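You operate a simulated robot arm through the tools that you are given. There is no shell and no other tool. Be economical: measure what you need, move in short steps, check, and stop when the job is done.

You are at the controls of a simulated robot arm. One attempt, no reset.

TASK
Bring both chain pointers into the green, then lock the blue fork at notch 5.

Only the result counts: the job must be done as asked and must still hold three seconds after the hand-in. Knocking over, shifting, dropping, spilling or breaking anything else fails it.

THE ROBOT
A 6-joint arm with a two-finger parallel gripper, fixed in place. Base frame: the origin is at the foot of the arm, x ahead of it, y to its left, z up. Units: mm, degrees, N and s.
With the tool pointing down near the work surface it reaches from about 100 to 640 mm from the base axis. Its first joint turns from -66.0 to 66.0 degrees. Payload 2.9 kg.
The tool frame sits at the grasp point between the pads (the TCP): z along the fingers, y along the line on which they close. The tips reach 30 mm beyond it. The gripper opens to 110 mm. The fingers are 20 mm wide and 10 mm thick; the gripper's body (48 by 112 mm) begins 55 mm behind the TCP.
Orientation is that of the tool frame in the base frame, as [roll, pitch, yaw] about the fixed x, y, z axes, in that order (R = Rz(yaw) Ry(pitch) Rx(roll)). With the fingers straight down and closing along the base's y, the tool's x points along the base's -x, its y along +y and its z along -z.

THE INTERFACE
- The arm moves only by the tool arm_command. Its argument "motion" is a list of rows, each a list of 3 entries, a list of its own where there are three numbers: the turn, a rotation vector about the base's x, y, z in units of 60 degrees (1.0 is 60 degrees), then the shift along the base's x, y, z in units of 200 mm (1.0 is 200 mm), then the opening, from 0 (shut) to 1 (fully open). In form: [[[ax, ay, az], [x, y, z], grip], ...]. A call has 1 to 20 rows; each row is the pose to reach, as a shift and turn from the pose commanded when the call began. A call with a number of a shift or a turn outside -1 to 1 is refused whole. Rows are played at 5 a second. More than 50 mm and 8.6 degrees between two rows, or a gripper value outside its range, and nothing of the call is played. Where a pose cannot be reached the arm comes as near as it can. A force on the tool above 60 N (or 10 N above the force at the start of the call, whichever is more), or a blocked arm, ends the call early, and 0.2 s more pass. Each finger travels about 108 mm/s and halts on what it meets, pressing with about 39 N; the grip force reading is that of the motor and also rises with nothing between the fingers. The clock runs only during rows and for 0.2 s after the last one: add rows that repeat a pose to give the fingers time. The reply holds the time, the measured pose of the TCP, the force on the tool along the base axes, the opening and the grip force, in the units named above and with some noise, with the torque about the TCP (base axes, N m) and any sound that the robot's microphone picked up, and new pictures: "views" is both (left out), scene, wrist or none.
- Cameras (640 x 400 px; columns grow to the right, rows downward): "scene" is fixed at [60.1, 435.2, 1366.9]; the picture's right is [-0.67, -0.74, 0.00], its down [-0.53, 0.48, -0.70] and it looks along [0.52, -0.47, -0.72] (base axes); focal length 315 px, centre (320, 200). "wrist" rides on the gripper at [72, 17, -103] in the tool frame; the picture's right is [-0.23, 0.97, 0.00], its down [-0.76, -0.18, -0.62] and it looks along [-0.61, -0.14, 0.78] (tool axes); focal length 222 px, centre (320, 200). There is no depth. A picture from a camera that has moved, and an enlarged one, comes with that camera's place and axes in the base frame and with its lens. The place of the scene camera against the robot may be out by one fixed shift of up to 25 mm in any direction.
- enlarge(camera, box): a new picture of the part [left, top, right, bottom] of that camera's present view, enlarged. No time passes.
- job_done(): hands the job in; it is judged then, once.

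Go step by step. Nothing tells you positions but the pictures and the camera data: compare them with the known pose of the tool, close in by small moves and look again before you grip or let go. The budget is 120 turns and 200 pictures, counting those below and the enlarged ones. Unless the task says otherwise, let go and move clear before handing in, and close with one line.

The tools are called after ">>>" by a JSON object that holds its "api" and its "payload". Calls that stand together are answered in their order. arm_command: Moves the arm, as the interface text tells. Its arguments: {"type":"object","properties":{"motion":{"type":"array"},"views":{"type":"string","enum":["both","scene","wrist","none"]}},"required":["motion"]} The other tools are called the same way: enlarge (camera, box) takes an enlarged picture of a part of a camera's view; job_done () hands the job in.

At the start:

```text
t: 0.0
tool_pos: [366.8, -176.6, 1009.1]
tool_rot: [179.9, 0.1, 179.9]
ft_force: [-0.5, 0.6, -0.4]
ft_torque: [0.0, 0.01, -0.01]
finger_gap: 109.9
grip_force: 0.0
```

scene: 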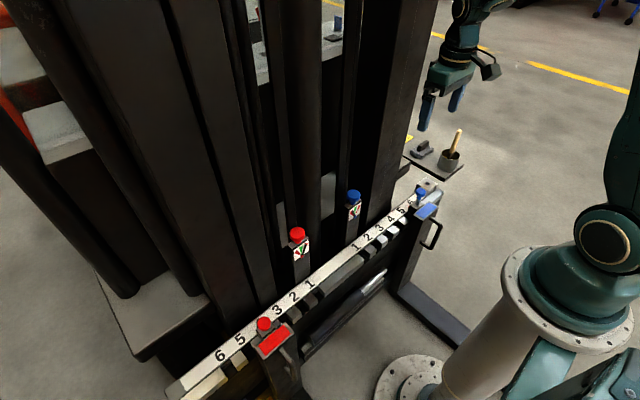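
wrist: 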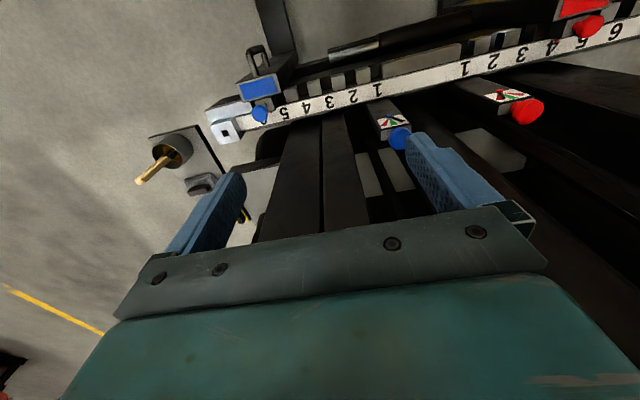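

I see a rail with numbered notches, a red and a blue fork on it, and red and blue chain knobs with pointer dials. I will enlarge these first.

>>> {"api": "enlarge", "payload": {"camera": "scene", "box": [270, 160, 470, 285]}}

>>> {"api": "enlarge", "payload": {"camera": "scene", "box": [160, 220, 400, 400]}}

>>> {"api": "enlarge", "payload": {"camera": "wrist", "box": [200, 0, 640, 200]}}

```text
3.20 times, centred on (370, 222) of scene
camera zoom: at [60.1, 435.2, 1366.9], right [-0.67, -0.74, 0.0], down [-0.53, 0.48, -0.7], along [0.52, -0.47, -0.72], focal length 1007 px, centre (160, 128)
```

zoom: 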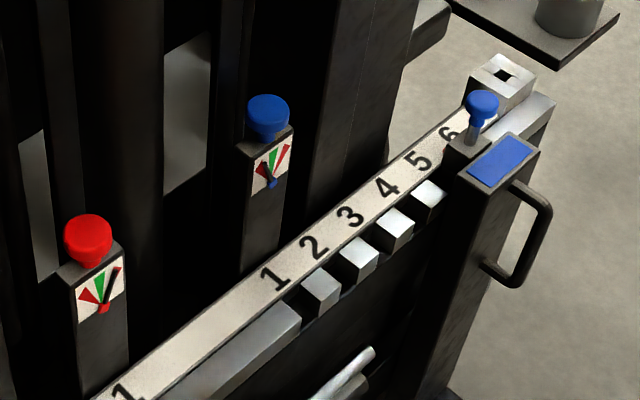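

```text
2.22 times, centred on (280, 310) of scene
camera zoom: at [60.1, 435.2, 1366.9], right [-0.67, -0.74, 0.0], down [-0.53, 0.48, -0.7], along [0.52, -0.47, -0.72], focal length 699 px, centre (409, -44)
```

zoom: 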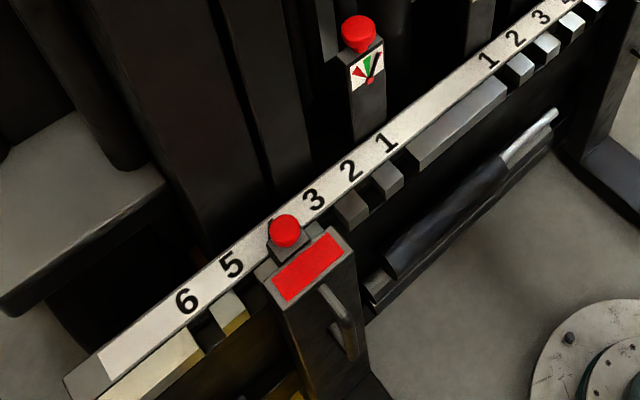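

```text
1.45 times, centred on (420, 100) of wrist
camera zoom: at [295.8, -159.1, 1110.8], right [0.23, 0.97, 0.0], down [0.76, -0.18, 0.62], along [0.61, -0.14, -0.78], focal length 323 px, centre (174, 346)
```

zoom: 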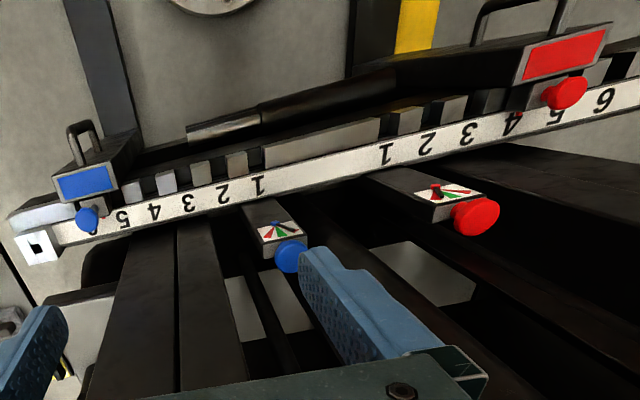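

The wrist view is upside down, with picture top towards the base. I'll step sideways to get a stereo baseline from the wrist camera.

>>> {"api": "arm_command", "payload": {"motion": [[[0, 0, 0], [0, -0.2, 0], 1], [[0, 0, 0], [0, -0.4, 0], 1], [[0, 0, 0], [0, -0.6, 0], 1], [[0, 0, 0], [0, -0.6, 0], 1]], "views": "wrist"}}

```text
t: 1.0
tool_pos: [367.2, -294.9, 1008.1]
tool_rot: [179.8, -0.1, 180.0]
ft_force: [-0.5, 0.1, 0.1]
ft_torque: [0.01, -0.01, 0.02]
finger_gap: 110.1
grip_force: 0.0
camera wrist: at [296.0, -278.5, 1110.3], right [0.23, 0.97, 0.0], down [0.76, -0.18, 0.62], along [0.61, -0.14, -0.78], focal length 222 px, centre (320, 200)
```

wrist: 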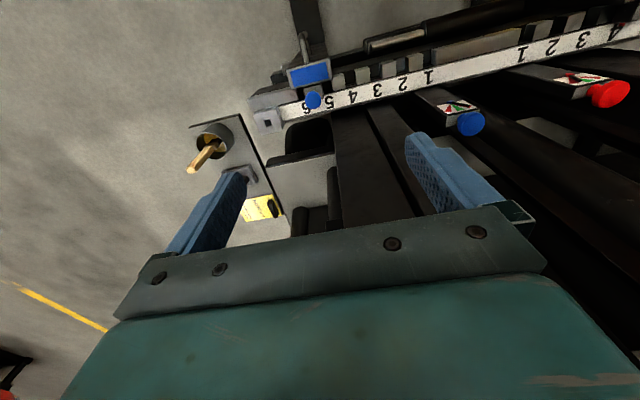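

Rough triangulation puts the blue chain knob near (485, -56, 730), the red chain knob near (488, 150, 730) and the blue fork knob near (416, -325, 610). I'll move closer to the blue chain dial.

>>> {"api": "arm_command", "payload": {"motion": [[[0, 0, 0], [0.01, 0.16, -0.13], 1], [[0, 0, 0], [0.02, 0.32, -0.26], 1], [[0, 0, 0], [0.03, 0.48, -0.39], 1], [[0, 0, 0], [0.04, 0.64, -0.52], 1], [[0, 0, 0], [0.05, 0.8, -0.65], 1], [[0, 0, 0], [0.06, 0.96, -0.78], 1], [[0, 0, 0], [0.06, 0.96, -0.78], 1]]}}

```text
t: 2.6
tool_pos: [379.9, -102.7, 852.6]
tool_rot: [-180.0, 0.0, 179.9]
ft_force: [-0.4, -0.2, 0.1]
ft_torque: [0.02, -0.02, -0.01]
finger_gap: 109.8
grip_force: 0.0
camera wrist: at [307.5, -86.5, 954.4], right [0.23, 0.97, 0.0], down [0.76, -0.18, 0.62], along [0.61, -0.14, -0.78], focal length 222 px, centre (320, 200)
```

scene: 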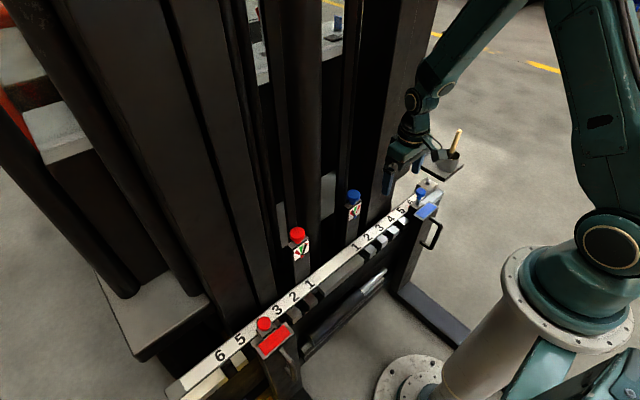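
wrist: 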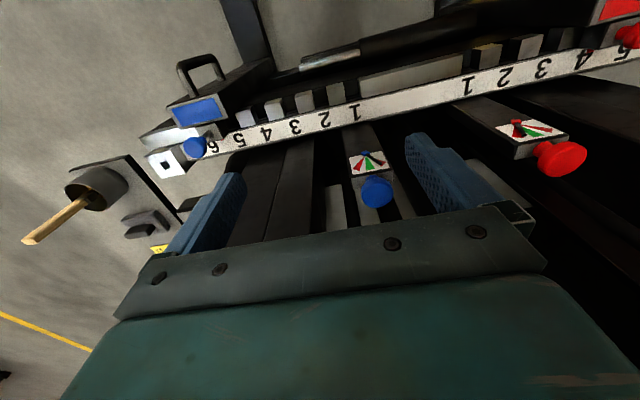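

Triangulation is now consistent: blue chain knob (494, -53, 721), red chain knob (495, 160, 719), blue fork pin knob (415, -320, 616). I'll zoom in on the dials and the fork.

>>> {"api": "enlarge", "payload": {"camera": "wrist", "box": [330, 120, 430, 220]}}

>>> {"api": "enlarge", "payload": {"camera": "wrist", "box": [490, 90, 610, 190]}}

>>> {"api": "enlarge", "payload": {"camera": "wrist", "box": [130, 50, 370, 200]}}

>>> {"api": "enlarge", "payload": {"camera": "scene", "box": [270, 170, 390, 270]}}

```text
4.00 times, centred on (380, 170) of wrist
camera zoom: at [307.5, -86.5, 954.4], right [0.23, 0.97, 0.0], down [0.76, -0.18, 0.62], along [0.61, -0.14, -0.78], focal length 888 px, centre (80, 320)
```

zoom: 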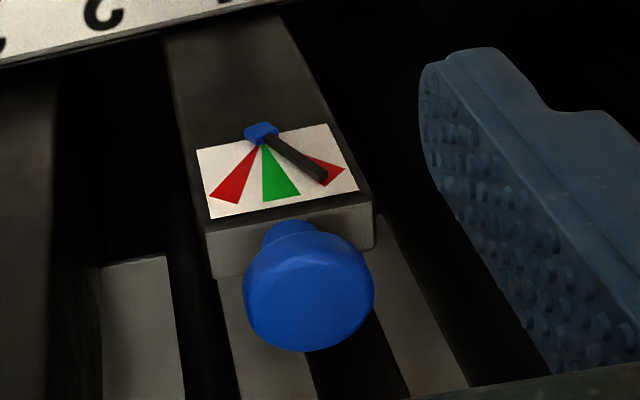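

```text
4.00 times, centred on (550, 140) of wrist
camera zoom: at [307.5, -86.5, 954.4], right [0.23, 0.97, 0.0], down [0.76, -0.18, 0.62], along [0.61, -0.14, -0.78], focal length 888 px, centre (-600, 440)
```

zoom: 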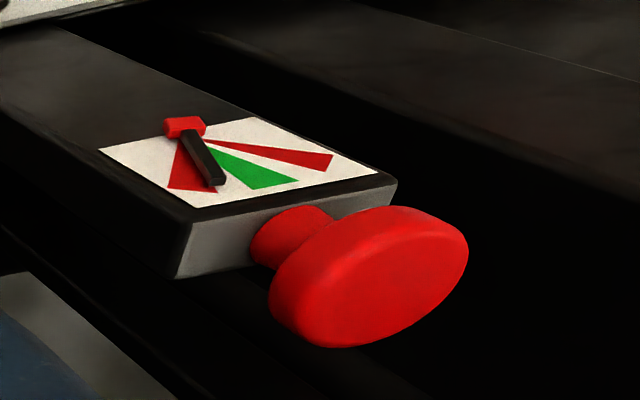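

```text
2.67 times, centred on (250, 125) of wrist
camera zoom: at [307.5, -86.5, 954.4], right [0.23, 0.97, 0.0], down [0.76, -0.18, 0.62], along [0.61, -0.14, -0.78], focal length 592 px, centre (507, 400)
```

zoom: 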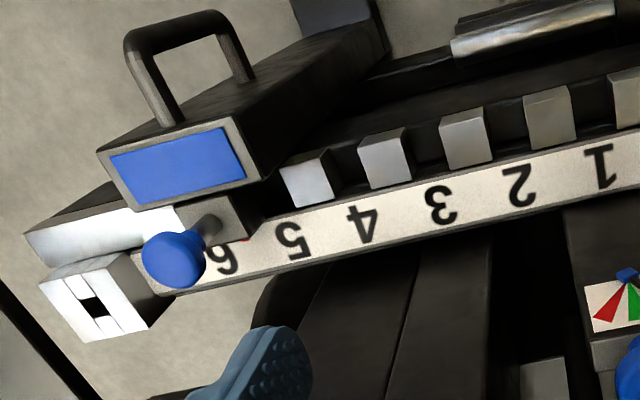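

```text
4.00 times, centred on (330, 220) of scene
camera zoom: at [60.1, 435.2, 1366.9], right [-0.67, -0.74, 0.0], down [-0.53, 0.48, -0.7], along [0.52, -0.47, -0.72], focal length 1258 px, centre (280, 120)
```

zoom: 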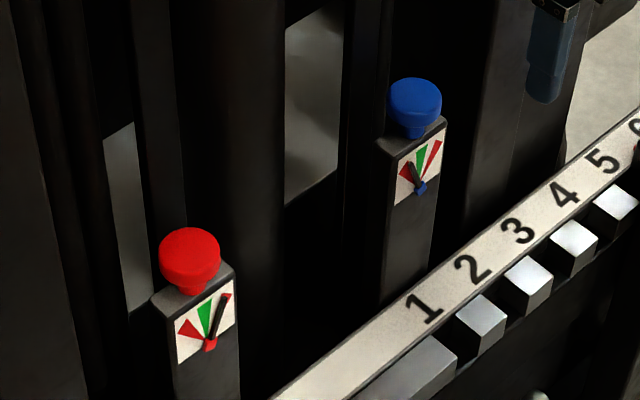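

The pointers sit off-green: blue leans to +y, red leans to -y. The knobs sit on top of posts about 50 mm wide, with axes vertical. I'll tilt the hand 30° back to keep clear of the mast and look at it from there.

>>> {"api": "arm_command", "payload": {"motion": [[[0, -0.125, 0], [0.02, 0.06, 0], 1], [[0, -0.25, 0], [0.04, 0.12, 0], 1], [[0, -0.375, 0], [0.06, 0.18, 0], 1], [[0, -0.5, 0], [0.08, 0.25, 0], 1], [[0, -0.5, 0], [0.08, 0.25, 0], 1]]}}

```text
t: 3.8
tool_pos: [395.5, -52.7, 852.5]
tool_rot: [180.0, 30.0, 179.8]
ft_force: [0.2, -0.3, -0.3]
ft_torque: [0.0, -0.02, 0.0]
finger_gap: 110.0
grip_force: 0.1
camera wrist: at [281.7, -36.9, 904.4], right [0.2, 0.97, 0.12], down [0.35, -0.18, 0.92], along [0.92, -0.14, -0.37], focal length 222 px, centre (320, 200)
```

scene: 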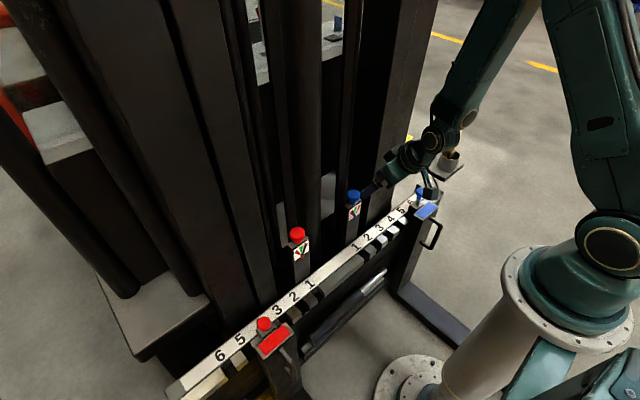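
wrist: 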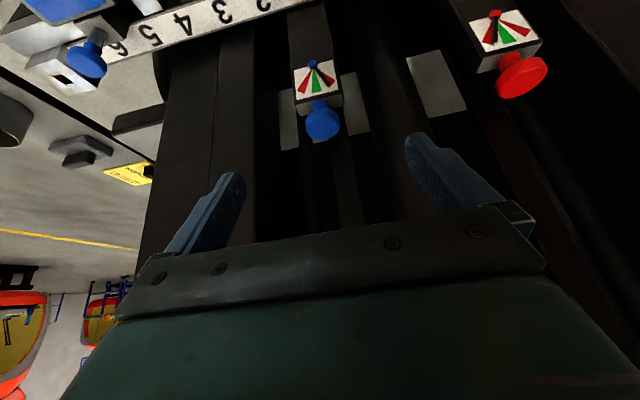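

The blue chain knob is confirmed at (494, -54, 720). I'll approach to 30 mm short along the tool axis with the gap at about 70 mm.

>>> {"api": "arm_command", "payload": {"motion": [[[0, -0.0, 0], [0.12, 0, -0.15], 0.64], [[0, 0, 0], [0.24, 0, -0.3], 0.64], [[0, 0, 0], [0.37, -0.005, -0.447], 0.64], [[0, 0, 0], [0.37, -0.005, -0.447], 0.64]], "views": "wrist"}}

>>> {"api": "enlarge", "payload": {"camera": "wrist", "box": [240, 60, 400, 220]}}

>>> {"api": "enlarge", "payload": {"camera": "scene", "box": [300, 150, 420, 250]}}

```text
t: 4.8
tool_pos: [469.1, -55.7, 763.2]
tool_rot: [179.9, 30.0, 180.0]
ft_force: [-0.2, -0.5, -0.2]
ft_torque: [-0.01, 0.0, -0.01]
finger_gap: 70.6
grip_force: 0.1
camera wrist: at [355.2, -38.3, 815.1], right [0.2, 0.97, 0.12], down [0.35, -0.18, 0.92], along [0.92, -0.14, -0.37], focal length 222 px, centre (320, 200)
```

wrist: 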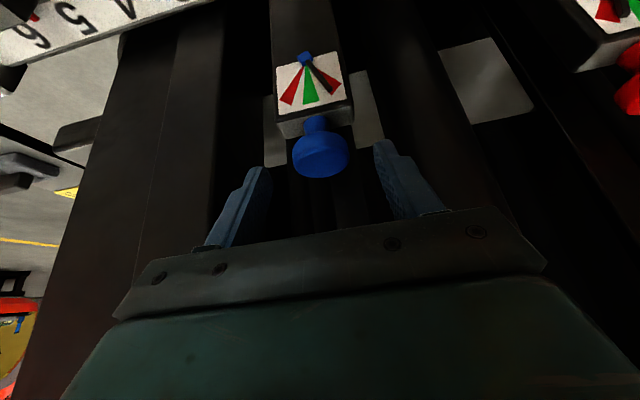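

```text
2.50 times, centred on (320, 140) of wrist
camera zoom: at [355.2, -38.3, 815.1], right [0.2, 0.97, 0.12], down [0.35, -0.18, 0.92], along [0.92, -0.14, -0.37], focal length 555 px, centre (320, 350)
```

zoom: 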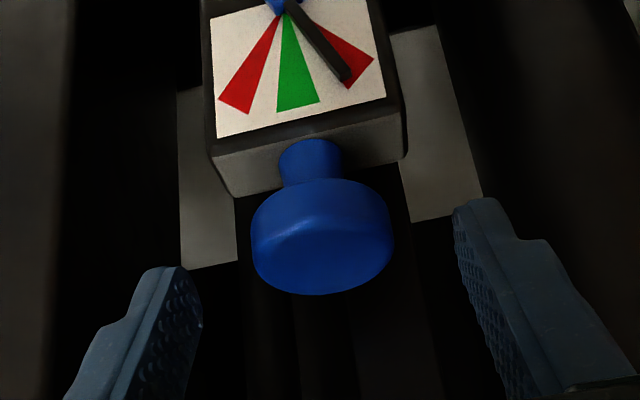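

```text
4.00 times, centred on (360, 200) of scene
camera zoom: at [60.1, 435.2, 1366.9], right [-0.67, -0.74, 0.0], down [-0.53, 0.48, -0.7], along [0.52, -0.47, -0.72], focal length 1258 px, centre (160, 200)
```

zoom: 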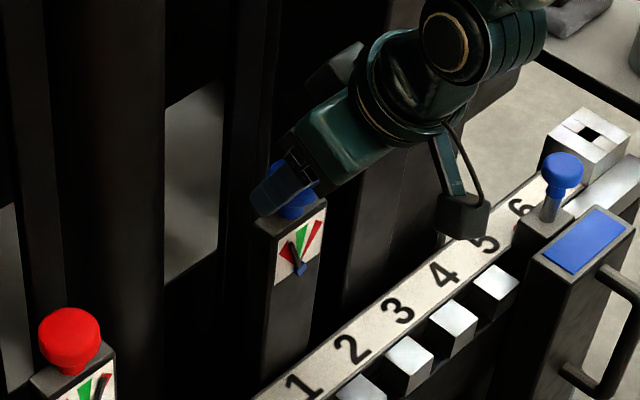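

The knob head spans about z 712–731 and the post top is near 700. I'll advance to the grasp and close.

>>> {"api": "arm_command", "payload": {"motion": [[[0, 0, 0], [0.037, 0.003, -0.065], 0.64], [[0, 0, 0], [0.075, 0.003, -0.13], 0.64], [[0, 0, 0], [0.075, 0.003, -0.13], 0.5], [[0, 0, 0], [0.075, 0.003, -0.13], 0.3], [[0, 0, 0], [0.075, 0.003, -0.13], 0.3], [[0, 0, 0], [0.075, 0.003, -0.13], 0.3]], "views": "wrist"}}

>>> {"api": "enlarge", "payload": {"camera": "wrist", "box": [240, 60, 400, 220]}}

```text
t: 6.2
tool_pos: [484.0, -54.1, 736.7]
tool_rot: [179.9, 30.0, 179.9]
ft_force: [4.6, -1.7, -5.8]
ft_torque: [-0.12, -0.04, -0.01]
finger_gap: 39.6
grip_force: 45.2
camera wrist: at [370.7, -37.6, 789.4], right [0.2, 0.97, 0.12], down [0.35, -0.18, 0.92], along [0.92, -0.14, -0.37], focal length 222 px, centre (320, 200)
```

wrist: 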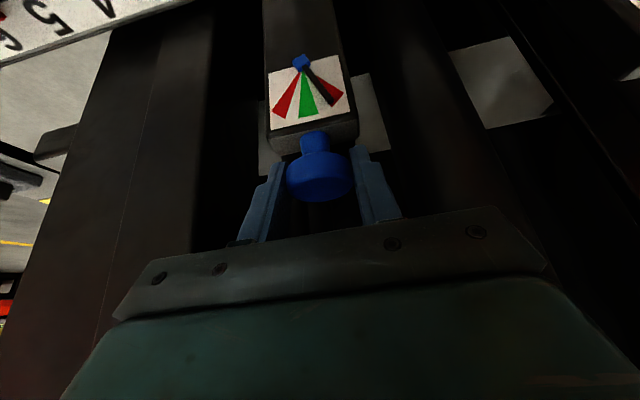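

```text
2.50 times, centred on (320, 140) of wrist
camera zoom: at [370.7, -37.6, 789.4], right [0.2, 0.97, 0.12], down [0.35, -0.18, 0.92], along [0.92, -0.14, -0.37], focal length 555 px, centre (320, 350)
```

zoom: 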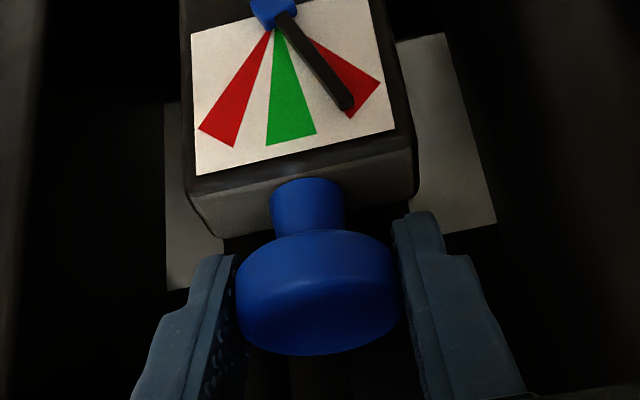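

The knob is gripped at about 40 mm. I'll try a +15° turn about the knob's vertical axis and watch the pointer.

>>> {"api": "arm_command", "payload": {"motion": [[[0, 0, 0.0625], [0.0, -0.0033, 0], 0.3], [[0, 0, 0.125], [0.0004, -0.0065, 0], 0.3], [[0, 0, 0.1875], [0.001, -0.0098, 0], 0.3], [[0, 0, 0.25], [0.0017, -0.013, 0], 0.3], [[0, 0, 0.25], [0.0017, -0.013, 0], 0.3]], "views": "wrist"}}

>>> {"api": "enlarge", "payload": {"camera": "wrist", "box": [240, 60, 400, 220]}}

```text
t: 7.4
tool_pos: [483.5, -55.5, 736.7]
tool_rot: [179.8, 30.0, -165.0]
ft_force: [-0.8, 13.2, 1.6]
ft_torque: [0.03, 0.62, 0.06]
finger_gap: 39.5
grip_force: 45.3
camera wrist: at [370.5, -69.4, 789.5], right [-0.06, 0.99, 0.12], down [0.38, -0.08, 0.92], along [0.92, 0.1, -0.37], focal length 222 px, centre (320, 200)
```

wrist: 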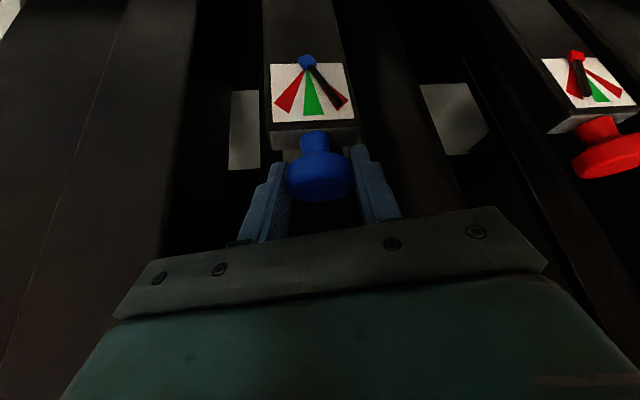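

```text
2.50 times, centred on (320, 140) of wrist
camera zoom: at [370.5, -69.4, 789.5], right [-0.06, 0.99, 0.12], down [0.38, -0.08, 0.92], along [0.92, 0.1, -0.37], focal length 555 px, centre (320, 350)
```

zoom: 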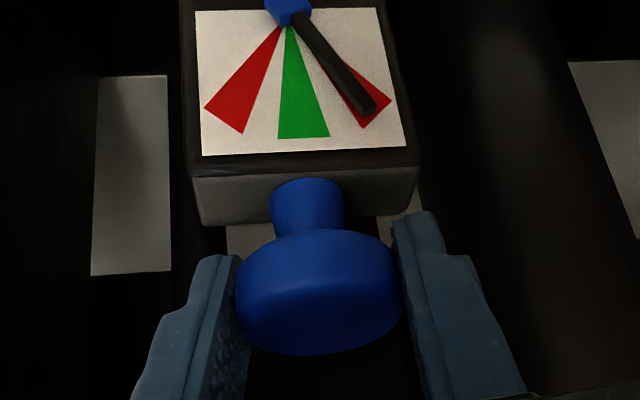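

The pointer change is ambiguous because of parallax, so I'll check it from the fixed scene camera.

>>> {"api": "enlarge", "payload": {"camera": "scene", "box": [300, 150, 420, 250]}}

```text
4.00 times, centred on (360, 200) of scene
camera zoom: at [60.1, 435.5, 1366.9], right [-0.67, -0.74, 0.0], down [-0.53, 0.48, -0.7], along [0.52, -0.47, -0.72], focal length 1258 px, centre (160, 200)
```

zoom: 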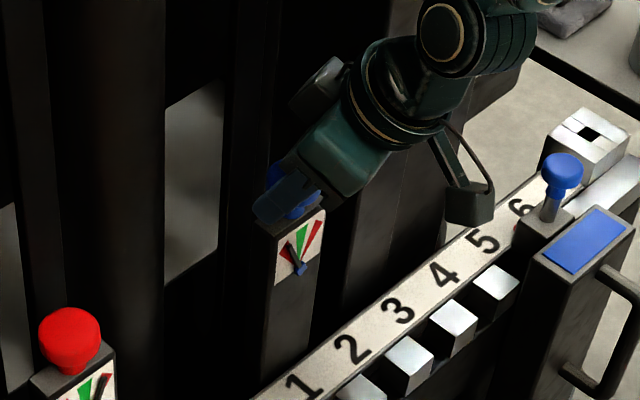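

The +15° turn moved the blue pointer further out (+y), so it needs a negative rotation. I'll turn to -15° net.

>>> {"api": "arm_command", "payload": {"motion": [[[0, 0, -0.1], [0, 0.0133, 0], 0.3], [[0, 0, -0.2], [0, 0.0165, 0], 0.3], [[0, 0, -0.3], [0, 0.0196, 0], 0.3], [[0, 0, -0.4], [0, 0.0227, 0], 0.3], [[0, 0, -0.5], [0, 0.0258, 0], 0.3], [[0, 0, -0.5], [0, 0.0258, 0], 0.3]], "views": "wrist"}}

>>> {"api": "enlarge", "payload": {"camera": "wrist", "box": [240, 60, 400, 220]}}

>>> {"api": "enlarge", "payload": {"camera": "scene", "box": [330, 180, 390, 230]}}

```text
t: 8.8
tool_pos: [484.8, -53.2, 737.5]
tool_rot: [-179.9, 30.0, 164.9]
ft_force: [-5.6, -12.5, 3.9]
ft_torque: [-0.3, 0.25, -0.05]
finger_gap: 39.3
grip_force: 45.4
camera wrist: at [379.3, -7.1, 789.3], right [0.45, 0.89, 0.11], down [0.29, -0.26, 0.92], along [0.85, -0.38, -0.37], focal length 222 px, centre (320, 200)
```

wrist: 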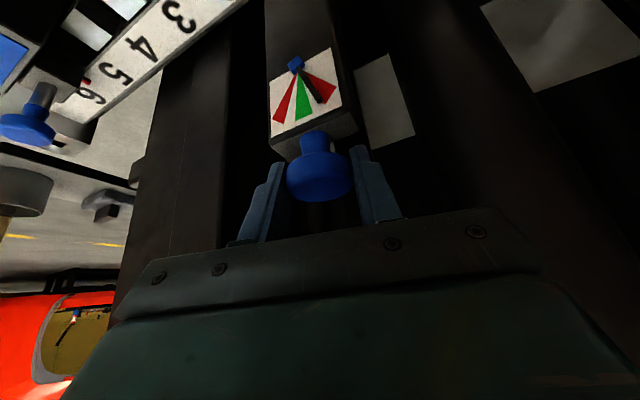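

```text
2.50 times, centred on (320, 140) of wrist
camera zoom: at [379.3, -7.1, 789.3], right [0.45, 0.89, 0.11], down [0.29, -0.26, 0.92], along [0.85, -0.38, -0.37], focal length 555 px, centre (320, 350)
```

zoom: 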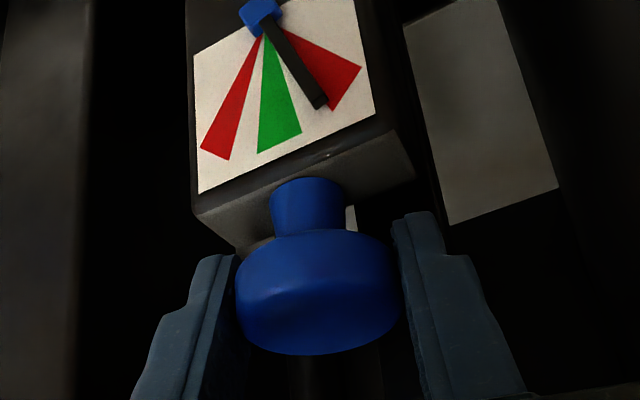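

```text
8.00 times, centred on (360, 205) of scene
camera zoom: at [59.9, 435.0, 1367.0], right [-0.67, -0.74, 0.0], down [-0.53, 0.48, -0.7], along [0.52, -0.47, -0.72], focal length 2517 px, centre (0, 160)
```

zoom: 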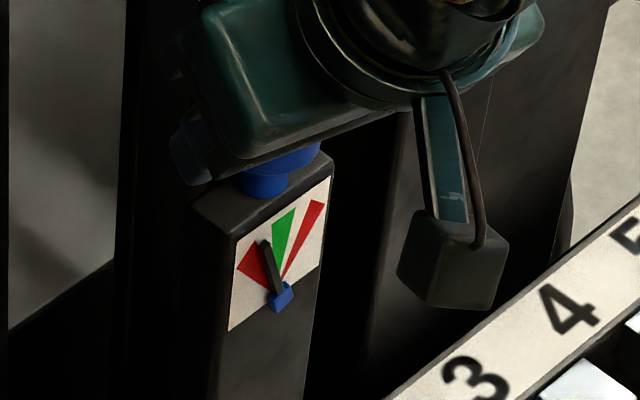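

Negative is the right direction, at roughly 1/3 pointer degree per knob degree. I'll continue to -35° net.

>>> {"api": "arm_command", "payload": {"motion": [[[0, 0, -0.11], [0, -0.002, 0], 0.3], [[0, 0, -0.22], [0.0, 0, 0], 0.3], [[0, 0, -0.33], [0.003, 0.001, 0], 0.3], [[0, 0, -0.33], [0.003, 0.001, 0], 0.3]], "views": "wrist"}}

>>> {"api": "enlarge", "payload": {"camera": "scene", "box": [330, 180, 390, 230]}}

```text
t: 9.8
tool_pos: [484.4, -52.3, 736.3]
tool_rot: [180.0, 30.1, 145.0]
ft_force: [-6.4, -14.7, 7.4]
ft_torque: [0.23, -0.01, -0.06]
finger_gap: 39.3
grip_force: 44.8
camera wrist: at [401.8, 27.2, 789.3], right [0.72, 0.69, 0.11], down [0.18, -0.34, 0.92], along [0.67, -0.64, -0.37], focal length 222 px, centre (320, 200)
```

wrist: 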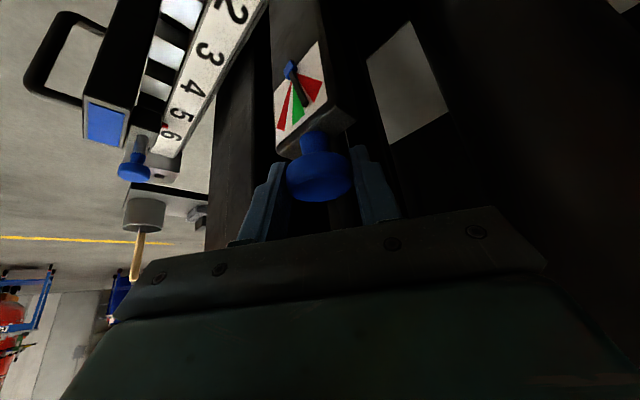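

```text
8.00 times, centred on (360, 205) of scene
camera zoom: at [59.9, 434.9, 1367.1], right [-0.67, -0.74, 0.0], down [-0.53, 0.48, -0.7], along [0.52, -0.47, -0.72], focal length 2517 px, centre (0, 160)
```

zoom: 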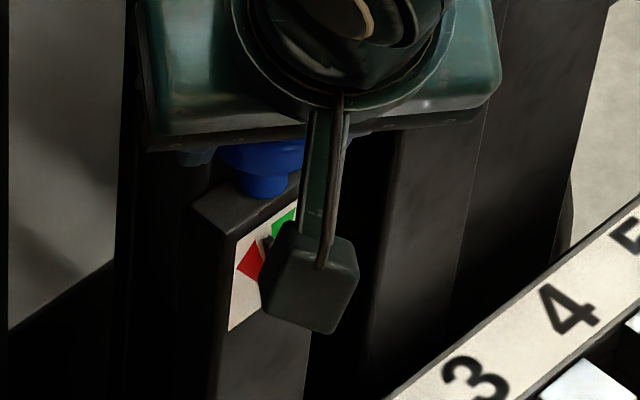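

The pointer is now between red and green. I'll open, swing back to +25°, and regrip.

>>> {"api": "arm_command", "payload": {"motion": [[[0, 0, 0], [0, 0, 0], 0.55], [[0, 0, 0], [0, 0, 0], 0.55], [[0, 0, 0.125], [0, -0.003, 0], 0.55], [[0, 0, 0.25], [0, -0.006, 0], 0.55], [[0, 0, 0.375], [0, -0.009, 0], 0.55], [[0, 0, 0.5], [0, -0.012, 0], 0.55], [[0, 0, 0.625], [0, -0.015, 0], 0.55], [[0, 0, 0.75], [0, -0.018, 0], 0.55], [[0, 0, 0.875], [0, -0.02, 0], 0.55], [[0, 0, 1.0], [0, -0.021, 0], 0.55], [[0, 0, 1.0], [0, -0.021, 0], 0.55]], "views": "wrist"}}

>>> {"api": "enlarge", "payload": {"camera": "scene", "box": [330, 180, 390, 230]}}

```text
t: 12.2
tool_pos: [484.1, -55.1, 737.1]
tool_rot: [179.9, 29.9, -154.8]
ft_force: [0.2, -0.1, -0.3]
ft_torque: [-0.02, 0.0, 0.0]
finger_gap: 60.8
grip_force: 0.1
camera wrist: at [375.4, -89.4, 789.4], right [-0.24, 0.96, 0.12], down [0.39, -0.01, 0.92], along [0.89, 0.26, -0.37], focal length 222 px, centre (320, 200)
```

wrist: 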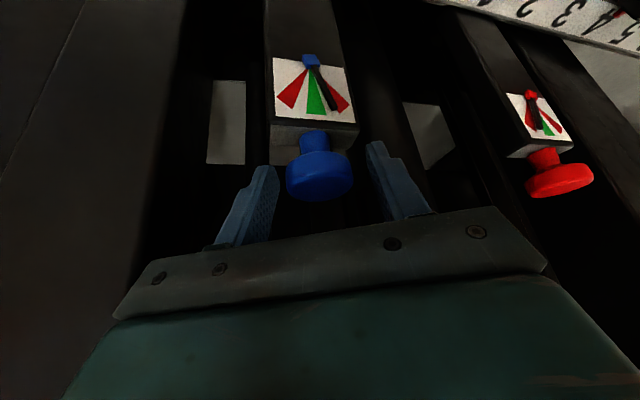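

```text
8.00 times, centred on (360, 205) of scene
camera zoom: at [60.1, 435.2, 1366.9], right [-0.67, -0.74, 0.0], down [-0.53, 0.48, -0.7], along [0.52, -0.47, -0.72], focal length 2517 px, centre (0, 160)
```

zoom: 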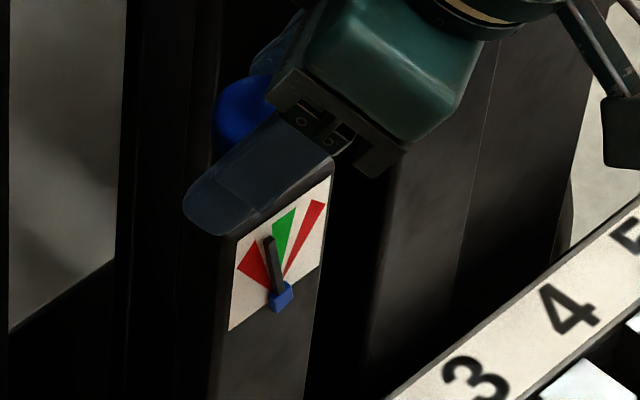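

Needs about 50° more of knob. I'll regrip here and turn -53°.

>>> {"api": "arm_command", "payload": {"motion": [[[0, 0, 0], [0, 0, 0], 0.3], [[0, 0, 0], [0, 0, 0], 0.3], [[0, 0, -0.11], [0, 0.003, 0], 0.3], [[0, 0, -0.22], [0, 0.005, 0], 0.3], [[0, 0, -0.33], [0.0005, 0.008, 0], 0.3], [[0, 0, -0.44], [0.001, 0.0105, 0], 0.3], [[0, 0, -0.55], [0.002, 0.013, 0], 0.3], [[0, 0, -0.66], [0.003, 0.015, 0], 0.3], [[0, 0, -0.77], [0.0045, 0.0175, 0], 0.3], [[0, 0, -0.88], [0.0065, 0.02, 0], 0.3], [[0, 0, -0.88], [0.0065, 0.02, 0], 0.3]], "views": "wrist"}}

>>> {"api": "enlarge", "payload": {"camera": "wrist", "box": [240, 40, 380, 140]}}

>>> {"api": "enlarge", "payload": {"camera": "scene", "box": [330, 180, 390, 230]}}

```text
t: 14.6
tool_pos: [486.0, -52.7, 737.1]
tool_rot: [-179.9, 29.8, 152.2]
ft_force: [-13.7, -14.1, 10.6]
ft_torque: [-0.09, 0.42, -0.05]
finger_gap: 39.1
grip_force: 45.1
camera wrist: at [393.1, 15.4, 789.6], right [0.63, 0.77, 0.11], down [0.23, -0.32, 0.92], along [0.74, -0.55, -0.37], focal length 222 px, centre (320, 200)
```

wrist: 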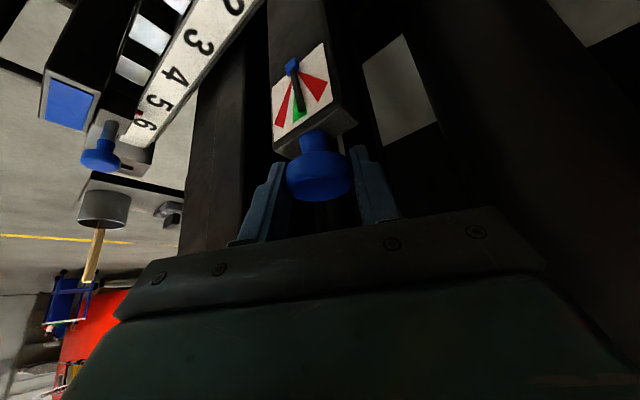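

```text
4.00 times, centred on (310, 90) of wrist
camera zoom: at [393.1, 15.4, 789.6], right [0.63, 0.77, 0.11], down [0.23, -0.32, 0.92], along [0.74, -0.55, -0.37], focal length 888 px, centre (360, 640)
```

zoom: 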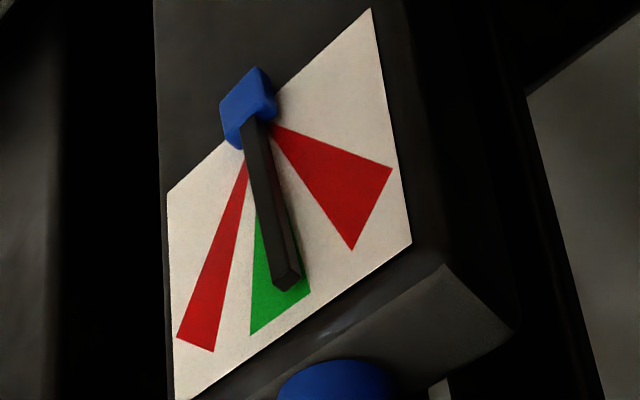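

```text
8.00 times, centred on (360, 205) of scene
camera zoom: at [59.7, 435.0, 1367.1], right [-0.67, -0.74, 0.0], down [-0.53, 0.48, -0.7], along [0.52, -0.47, -0.72], focal length 2517 px, centre (0, 160)
```

zoom: 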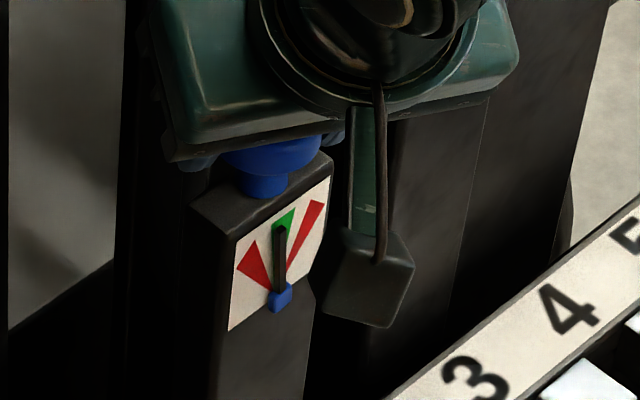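

The pointer is inside the green near its edge. A further small turn of about 10° will centre it.

>>> {"api": "arm_command", "payload": {"motion": [[[0, 0, -0.09], [0.0, 0.0, 0], 0.3], [[0, 0, -0.18], [0.001, 0.001, 0], 0.3], [[0, 0, -0.18], [0.001, 0.001, 0], 0.3], [[0, 0, -0.18], [0.001, 0.001, 0], 0.55], [[0, 0, -0.18], [0.001, 0.001, 0], 0.55]], "views": "wrist"}}

>>> {"api": "enlarge", "payload": {"camera": "wrist", "box": [240, 40, 380, 140]}}

```text
t: 15.8
tool_pos: [486.4, -50.7, 737.9]
tool_rot: [179.8, 30.0, 141.5]
ft_force: [0.2, -0.1, 1.0]
ft_torque: [0.0, 0.03, 0.01]
finger_gap: 60.6
grip_force: 0.2
camera wrist: at [408.7, 33.1, 789.3], right [0.76, 0.64, 0.12], down [0.16, -0.36, 0.92], along [0.63, -0.68, -0.37], focal length 222 px, centre (320, 200)
```

wrist: 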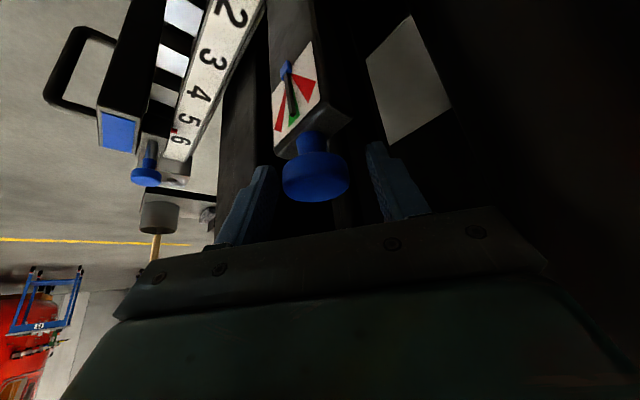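

```text
4.00 times, centred on (310, 90) of wrist
camera zoom: at [408.7, 33.1, 789.3], right [0.76, 0.64, 0.12], down [0.16, -0.36, 0.92], along [0.63, -0.68, -0.37], focal length 888 px, centre (360, 640)
```

zoom: 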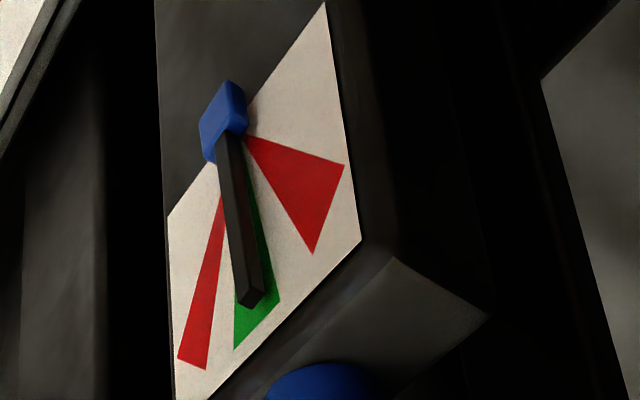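

Blue is close to the middle of green. I'll retreat, square up, and look at both dials from between them.

>>> {"api": "arm_command", "payload": {"motion": [[[0, 0, 0], [-0.08, 0.06, 0.175], 0.55], [[0, 0, 0.13], [-0.16, 0.125, 0.35], 0.55], [[0, 0, 0.26], [-0.22, 0.3, 0.42], 0.55], [[0, 0, 0.39], [-0.28, 0.45, 0.45], 0.55], [[0, 0, 0.52], [-0.33, 0.55, 0.5], 0.55], [[0, 0, 0.64], [-0.33, 0.55, 0.5], 0.55], [[0, 0, 0.64], [-0.33, 0.55, 0.5], 0.55]]}}

>>> {"api": "enlarge", "payload": {"camera": "scene", "box": [280, 170, 400, 270]}}

>>> {"api": "enlarge", "payload": {"camera": "wrist", "box": [180, 20, 500, 180]}}

```text
t: 17.4
tool_pos: [421.2, 59.9, 838.4]
tool_rot: [179.9, 30.1, -180.0]
ft_force: [-0.1, 0.4, -0.1]
ft_torque: [0.01, 0.03, 0.02]
finger_gap: 60.6
grip_force: 0.0
camera wrist: at [306.9, 75.3, 889.7], right [0.2, 0.97, 0.12], down [0.35, -0.18, 0.92], along [0.92, -0.14, -0.37], focal length 222 px, centre (320, 200)
```

scene: 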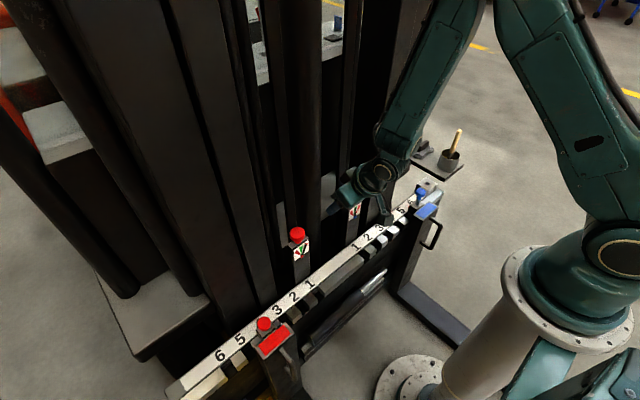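
wrist: 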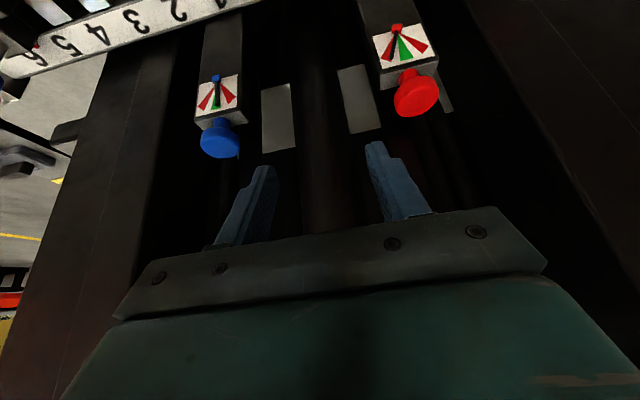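

```text
4.00 times, centred on (340, 220) of scene
camera zoom: at [60.1, 435.2, 1366.9], right [-0.67, -0.74, 0.0], down [-0.53, 0.48, -0.7], along [0.52, -0.47, -0.72], focal length 1258 px, centre (240, 120)
```

zoom: 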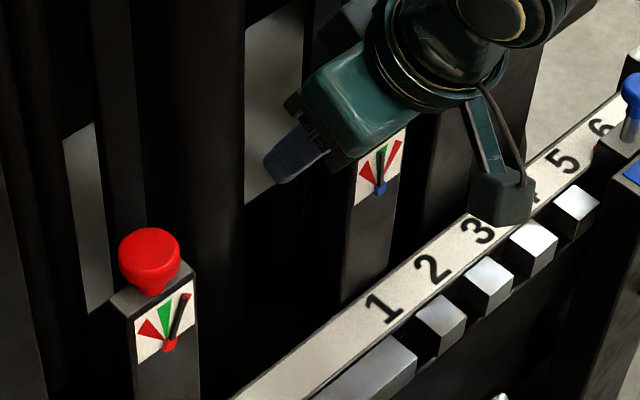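

```text
2.00 times, centred on (340, 100) of wrist
camera zoom: at [306.9, 75.3, 889.7], right [0.2, 0.97, 0.12], down [0.35, -0.18, 0.92], along [0.92, -0.14, -0.37], focal length 444 px, centre (280, 400)
```

zoom: 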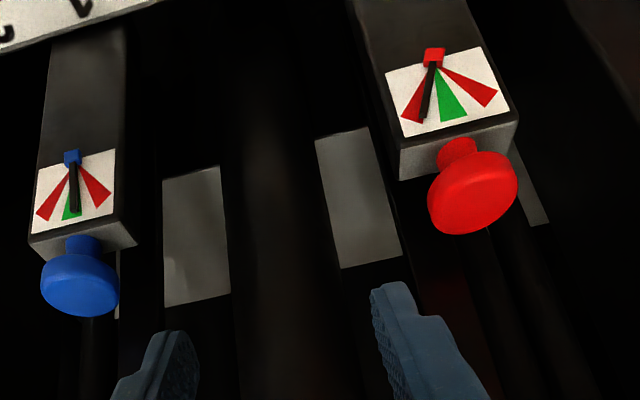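

Blue reads in green. Now I'll hover in front of the red chain knob with a squared hand to refine its position.

>>> {"api": "arm_command", "payload": {"motion": [[[0, 0, 0], [0.06, 0.14, -0.09], 0.64], [[0, 0, 0], [0.12, 0.28, -0.18], 0.64], [[0, 0, 0], [0.18, 0.4, -0.27], 0.64], [[0, 0, 0], [0.245, 0.5, -0.375], 0.64], [[0, 0, 0], [0.245, 0.5, -0.375], 0.64]], "views": "wrist"}}

>>> {"api": "enlarge", "payload": {"camera": "wrist", "box": [240, 60, 400, 220]}}

>>> {"api": "enlarge", "payload": {"camera": "scene", "box": [270, 180, 390, 280]}}

```text
t: 18.6
tool_pos: [470.5, 159.4, 762.2]
tool_rot: [-180.0, 30.0, 179.9]
ft_force: [0.4, -0.6, 0.1]
ft_torque: [0.0, 0.02, -0.01]
finger_gap: 70.6
grip_force: 0.0
camera wrist: at [357.0, 176.0, 814.4], right [0.2, 0.97, 0.12], down [0.35, -0.18, 0.92], along [0.92, -0.14, -0.37], focal length 222 px, centre (320, 200)
```

wrist: 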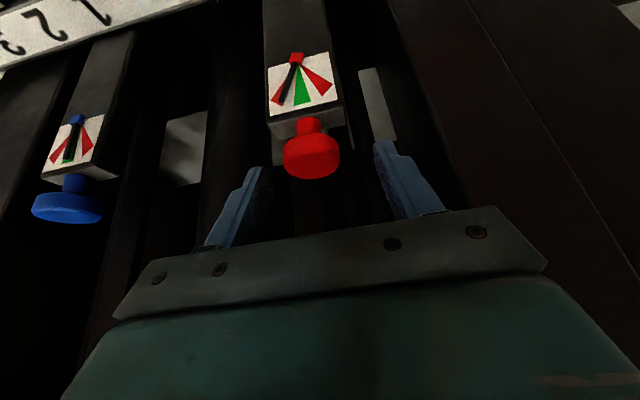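

```text
2.50 times, centred on (320, 140) of wrist
camera zoom: at [357.0, 176.0, 814.4], right [0.2, 0.97, 0.12], down [0.35, -0.18, 0.92], along [0.92, -0.14, -0.37], focal length 555 px, centre (320, 350)
```

zoom: 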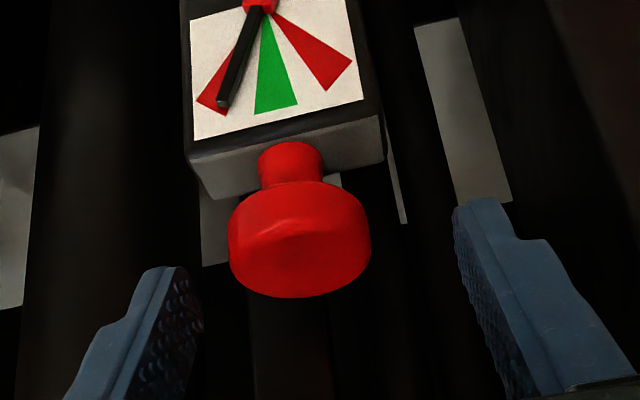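

```text
4.00 times, centred on (330, 230) of scene
camera zoom: at [60.1, 435.2, 1366.9], right [-0.67, -0.74, 0.0], down [-0.53, 0.48, -0.7], along [0.52, -0.47, -0.72], focal length 1258 px, centre (280, 80)
```

zoom: 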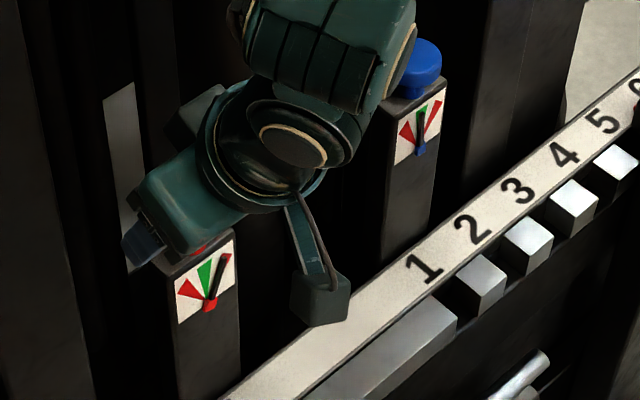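

Red knob axis refined to about (490, 154), with z the same as blue. I'll pre-rotate the hand to -25°, advance and grip.

>>> {"api": "arm_command", "payload": {"motion": [[[0, 0, -0.139], [0.002, 0.005, 0.001], 0.64], [[0, 0, -0.278], [0.004, 0.01, 0.002], 0.64], [[0, 0, -0.417], [0.007, 0.016, 0.004], 0.64], [[0, 0, -0.417], [0.04, 0.001, -0.06], 0.64], [[0, 0, -0.417], [0.075, -0.0155, -0.126], 0.64], [[0, 0, -0.417], [0.075, -0.0155, -0.126], 0.64]], "views": "wrist"}}

```text
t: 20.0
tool_pos: [484.6, 155.1, 736.0]
tool_rot: [179.9, 30.0, 154.9]
ft_force: [-0.2, -0.2, -0.1]
ft_torque: [-0.02, 0.03, 0.04]
finger_gap: 70.5
grip_force: 0.0
camera wrist: at [389.1, 219.2, 788.6], right [0.59, 0.8, 0.12], down [0.24, -0.31, 0.92], along [0.77, -0.52, -0.37], focal length 222 px, centre (320, 200)
```

wrist: 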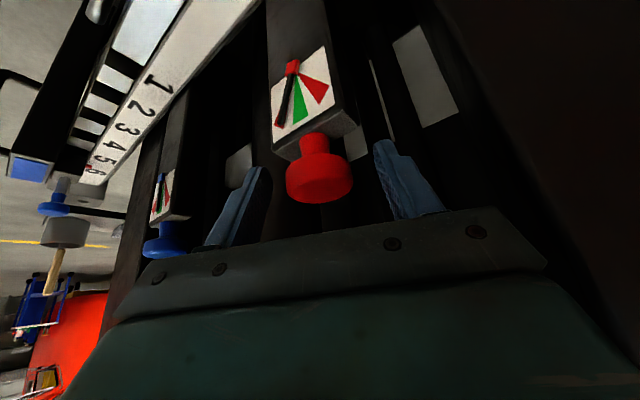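

Centered. I'll close and turn +55°.

>>> {"api": "arm_command", "payload": {"motion": [[[0, 0, 0], [0, 0, 0], 0.3], [[0, 0, 0], [0, 0, 0], 0.3], [[0, 0, 0], [0, 0, 0], 0.3], [[0, 0, 0.115], [-0.001, -0.003, 0], 0.3], [[0, 0, 0.23], [-0.002, -0.006, 0], 0.3], [[0, 0, 0.345], [-0.002, -0.009, 0], 0.3], [[0, 0, 0.46], [-0.002, -0.012, 0], 0.3], [[0, 0, 0.575], [-0.002, -0.015, 0], 0.3], [[0, 0, 0.69], [-0.001, -0.018, 0], 0.3], [[0, 0, 0.805], [0, -0.02, 0], 0.3], [[0, 0, 0.92], [0.001, -0.023, 0], 0.3], [[0, 0, 0.92], [0.001, -0.023, 0], 0.3]], "views": "wrist"}}

>>> {"api": "enlarge", "payload": {"camera": "wrist", "box": [240, 40, 380, 140]}}

>>> {"api": "enlarge", "payload": {"camera": "scene", "box": [270, 180, 390, 280]}}

```text
t: 22.6
tool_pos: [484.4, 152.8, 735.9]
tool_rot: [179.8, 29.9, -149.8]
ft_force: [-0.3, 10.4, -8.3]
ft_torque: [0.28, 0.01, 0.03]
finger_gap: 39.0
grip_force: 44.3
camera wrist: at [378.4, 108.1, 788.8], right [-0.32, 0.94, 0.12], down [0.39, 0.02, 0.92], along [0.86, 0.34, -0.37], focal length 222 px, centre (320, 200)
```

wrist: 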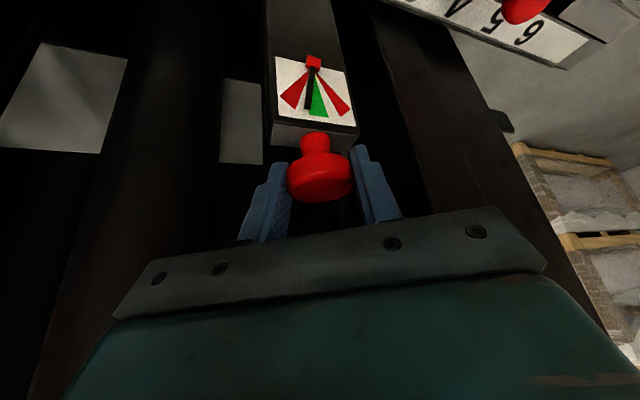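

```text
4.00 times, centred on (310, 90) of wrist
camera zoom: at [378.4, 108.1, 788.8], right [-0.32, 0.94, 0.12], down [0.39, 0.02, 0.92], along [0.86, 0.34, -0.37], focal length 888 px, centre (360, 640)
```

zoom: 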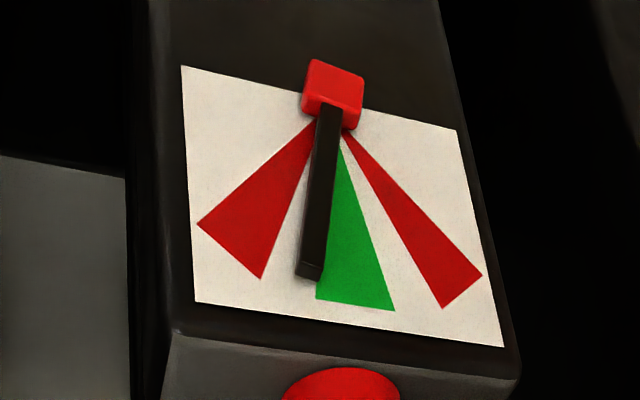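

```text
4.00 times, centred on (330, 230) of scene
camera zoom: at [60.2, 435.4, 1366.9], right [-0.67, -0.74, 0.0], down [-0.53, 0.48, -0.7], along [0.52, -0.47, -0.72], focal length 1258 px, centre (280, 80)
```

zoom: 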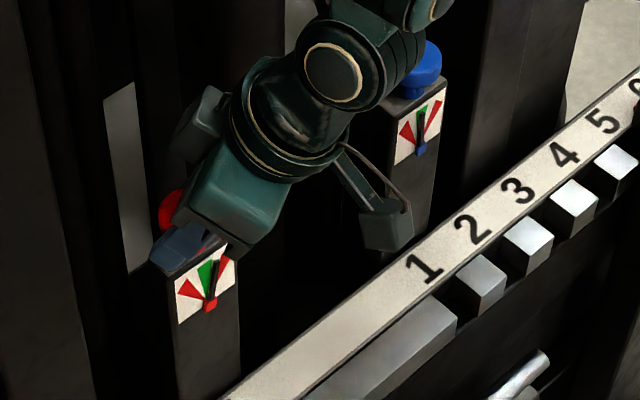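

The pointer is at green's edge, so about 33° more is needed. I'll release, swing back 35°, regrip and turn.

>>> {"api": "arm_command", "payload": {"motion": [[[0, 0, 0], [0, 0, 0], 0.58], [[0, 0, 0], [0, 0, 0], 0.58], [[0, 0, -0.12], [-0.001, 0.003, 0], 0.58], [[0, 0, -0.24], [-0.002, 0.006, 0], 0.58], [[0, 0, -0.36], [-0.003, 0.009, 0], 0.58], [[0, 0, -0.48], [-0.003, 0.012, 0], 0.58], [[0, 0, -0.6], [-0.003, 0.015, 0], 0.58], [[0, 0, -0.6], [-0.003, 0.015, 0], 0.3], [[0, 0, -0.6], [-0.003, 0.015, 0], 0.3], [[0, 0, -0.6], [-0.003, 0.015, 0], 0.3], [[0, 0, -0.48], [-0.003, 0.012, 0], 0.3], [[0, 0, -0.36], [-0.003, 0.009, 0], 0.3], [[0, 0, -0.24], [-0.002, 0.006, 0], 0.3], [[0, 0, -0.12], [-0.001, 0.003, 0], 0.3], [[0, 0, -0.04], [0, 0.001, 0], 0.3], [[0, 0, -0.04], [0, 0.001, 0], 0.3]], "views": "wrist"}}

>>> {"api": "enlarge", "payload": {"camera": "wrist", "box": [240, 40, 380, 140]}}

```text
t: 26.0
tool_pos: [483.9, 153.0, 735.5]
tool_rot: [179.9, 30.0, -152.2]
ft_force: [2.8, 10.3, -4.8]
ft_torque: [0.22, 0.47, 0.02]
finger_gap: 39.3
grip_force: 44.9
camera wrist: at [376.6, 112.9, 789.0], right [-0.28, 0.95, 0.12], down [0.39, 0.0, 0.92], along [0.88, 0.3, -0.37], focal length 222 px, centre (320, 200)
```

wrist: 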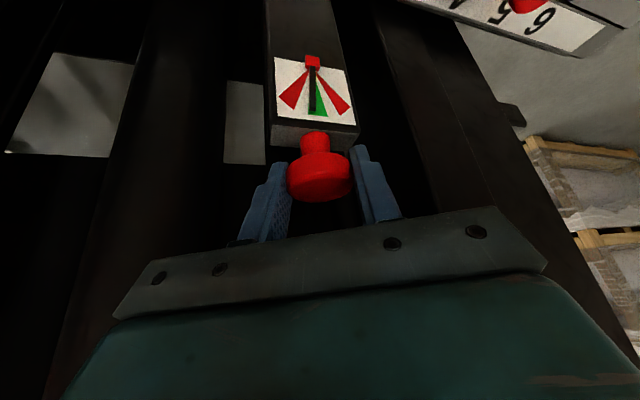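

```text
4.00 times, centred on (310, 90) of wrist
camera zoom: at [376.6, 112.9, 789.0], right [-0.28, 0.95, 0.12], down [0.39, 0.0, 0.92], along [0.88, 0.3, -0.37], focal length 888 px, centre (360, 640)
```

zoom: 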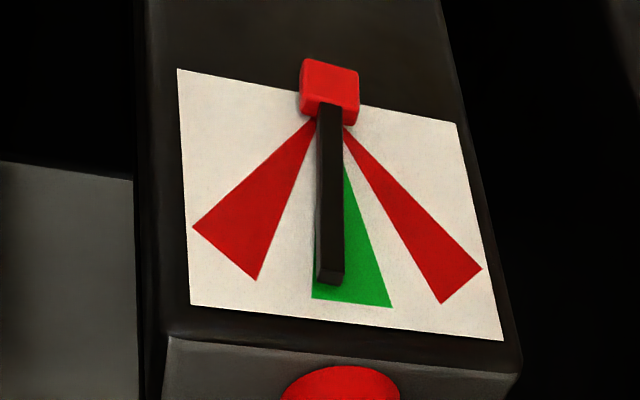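

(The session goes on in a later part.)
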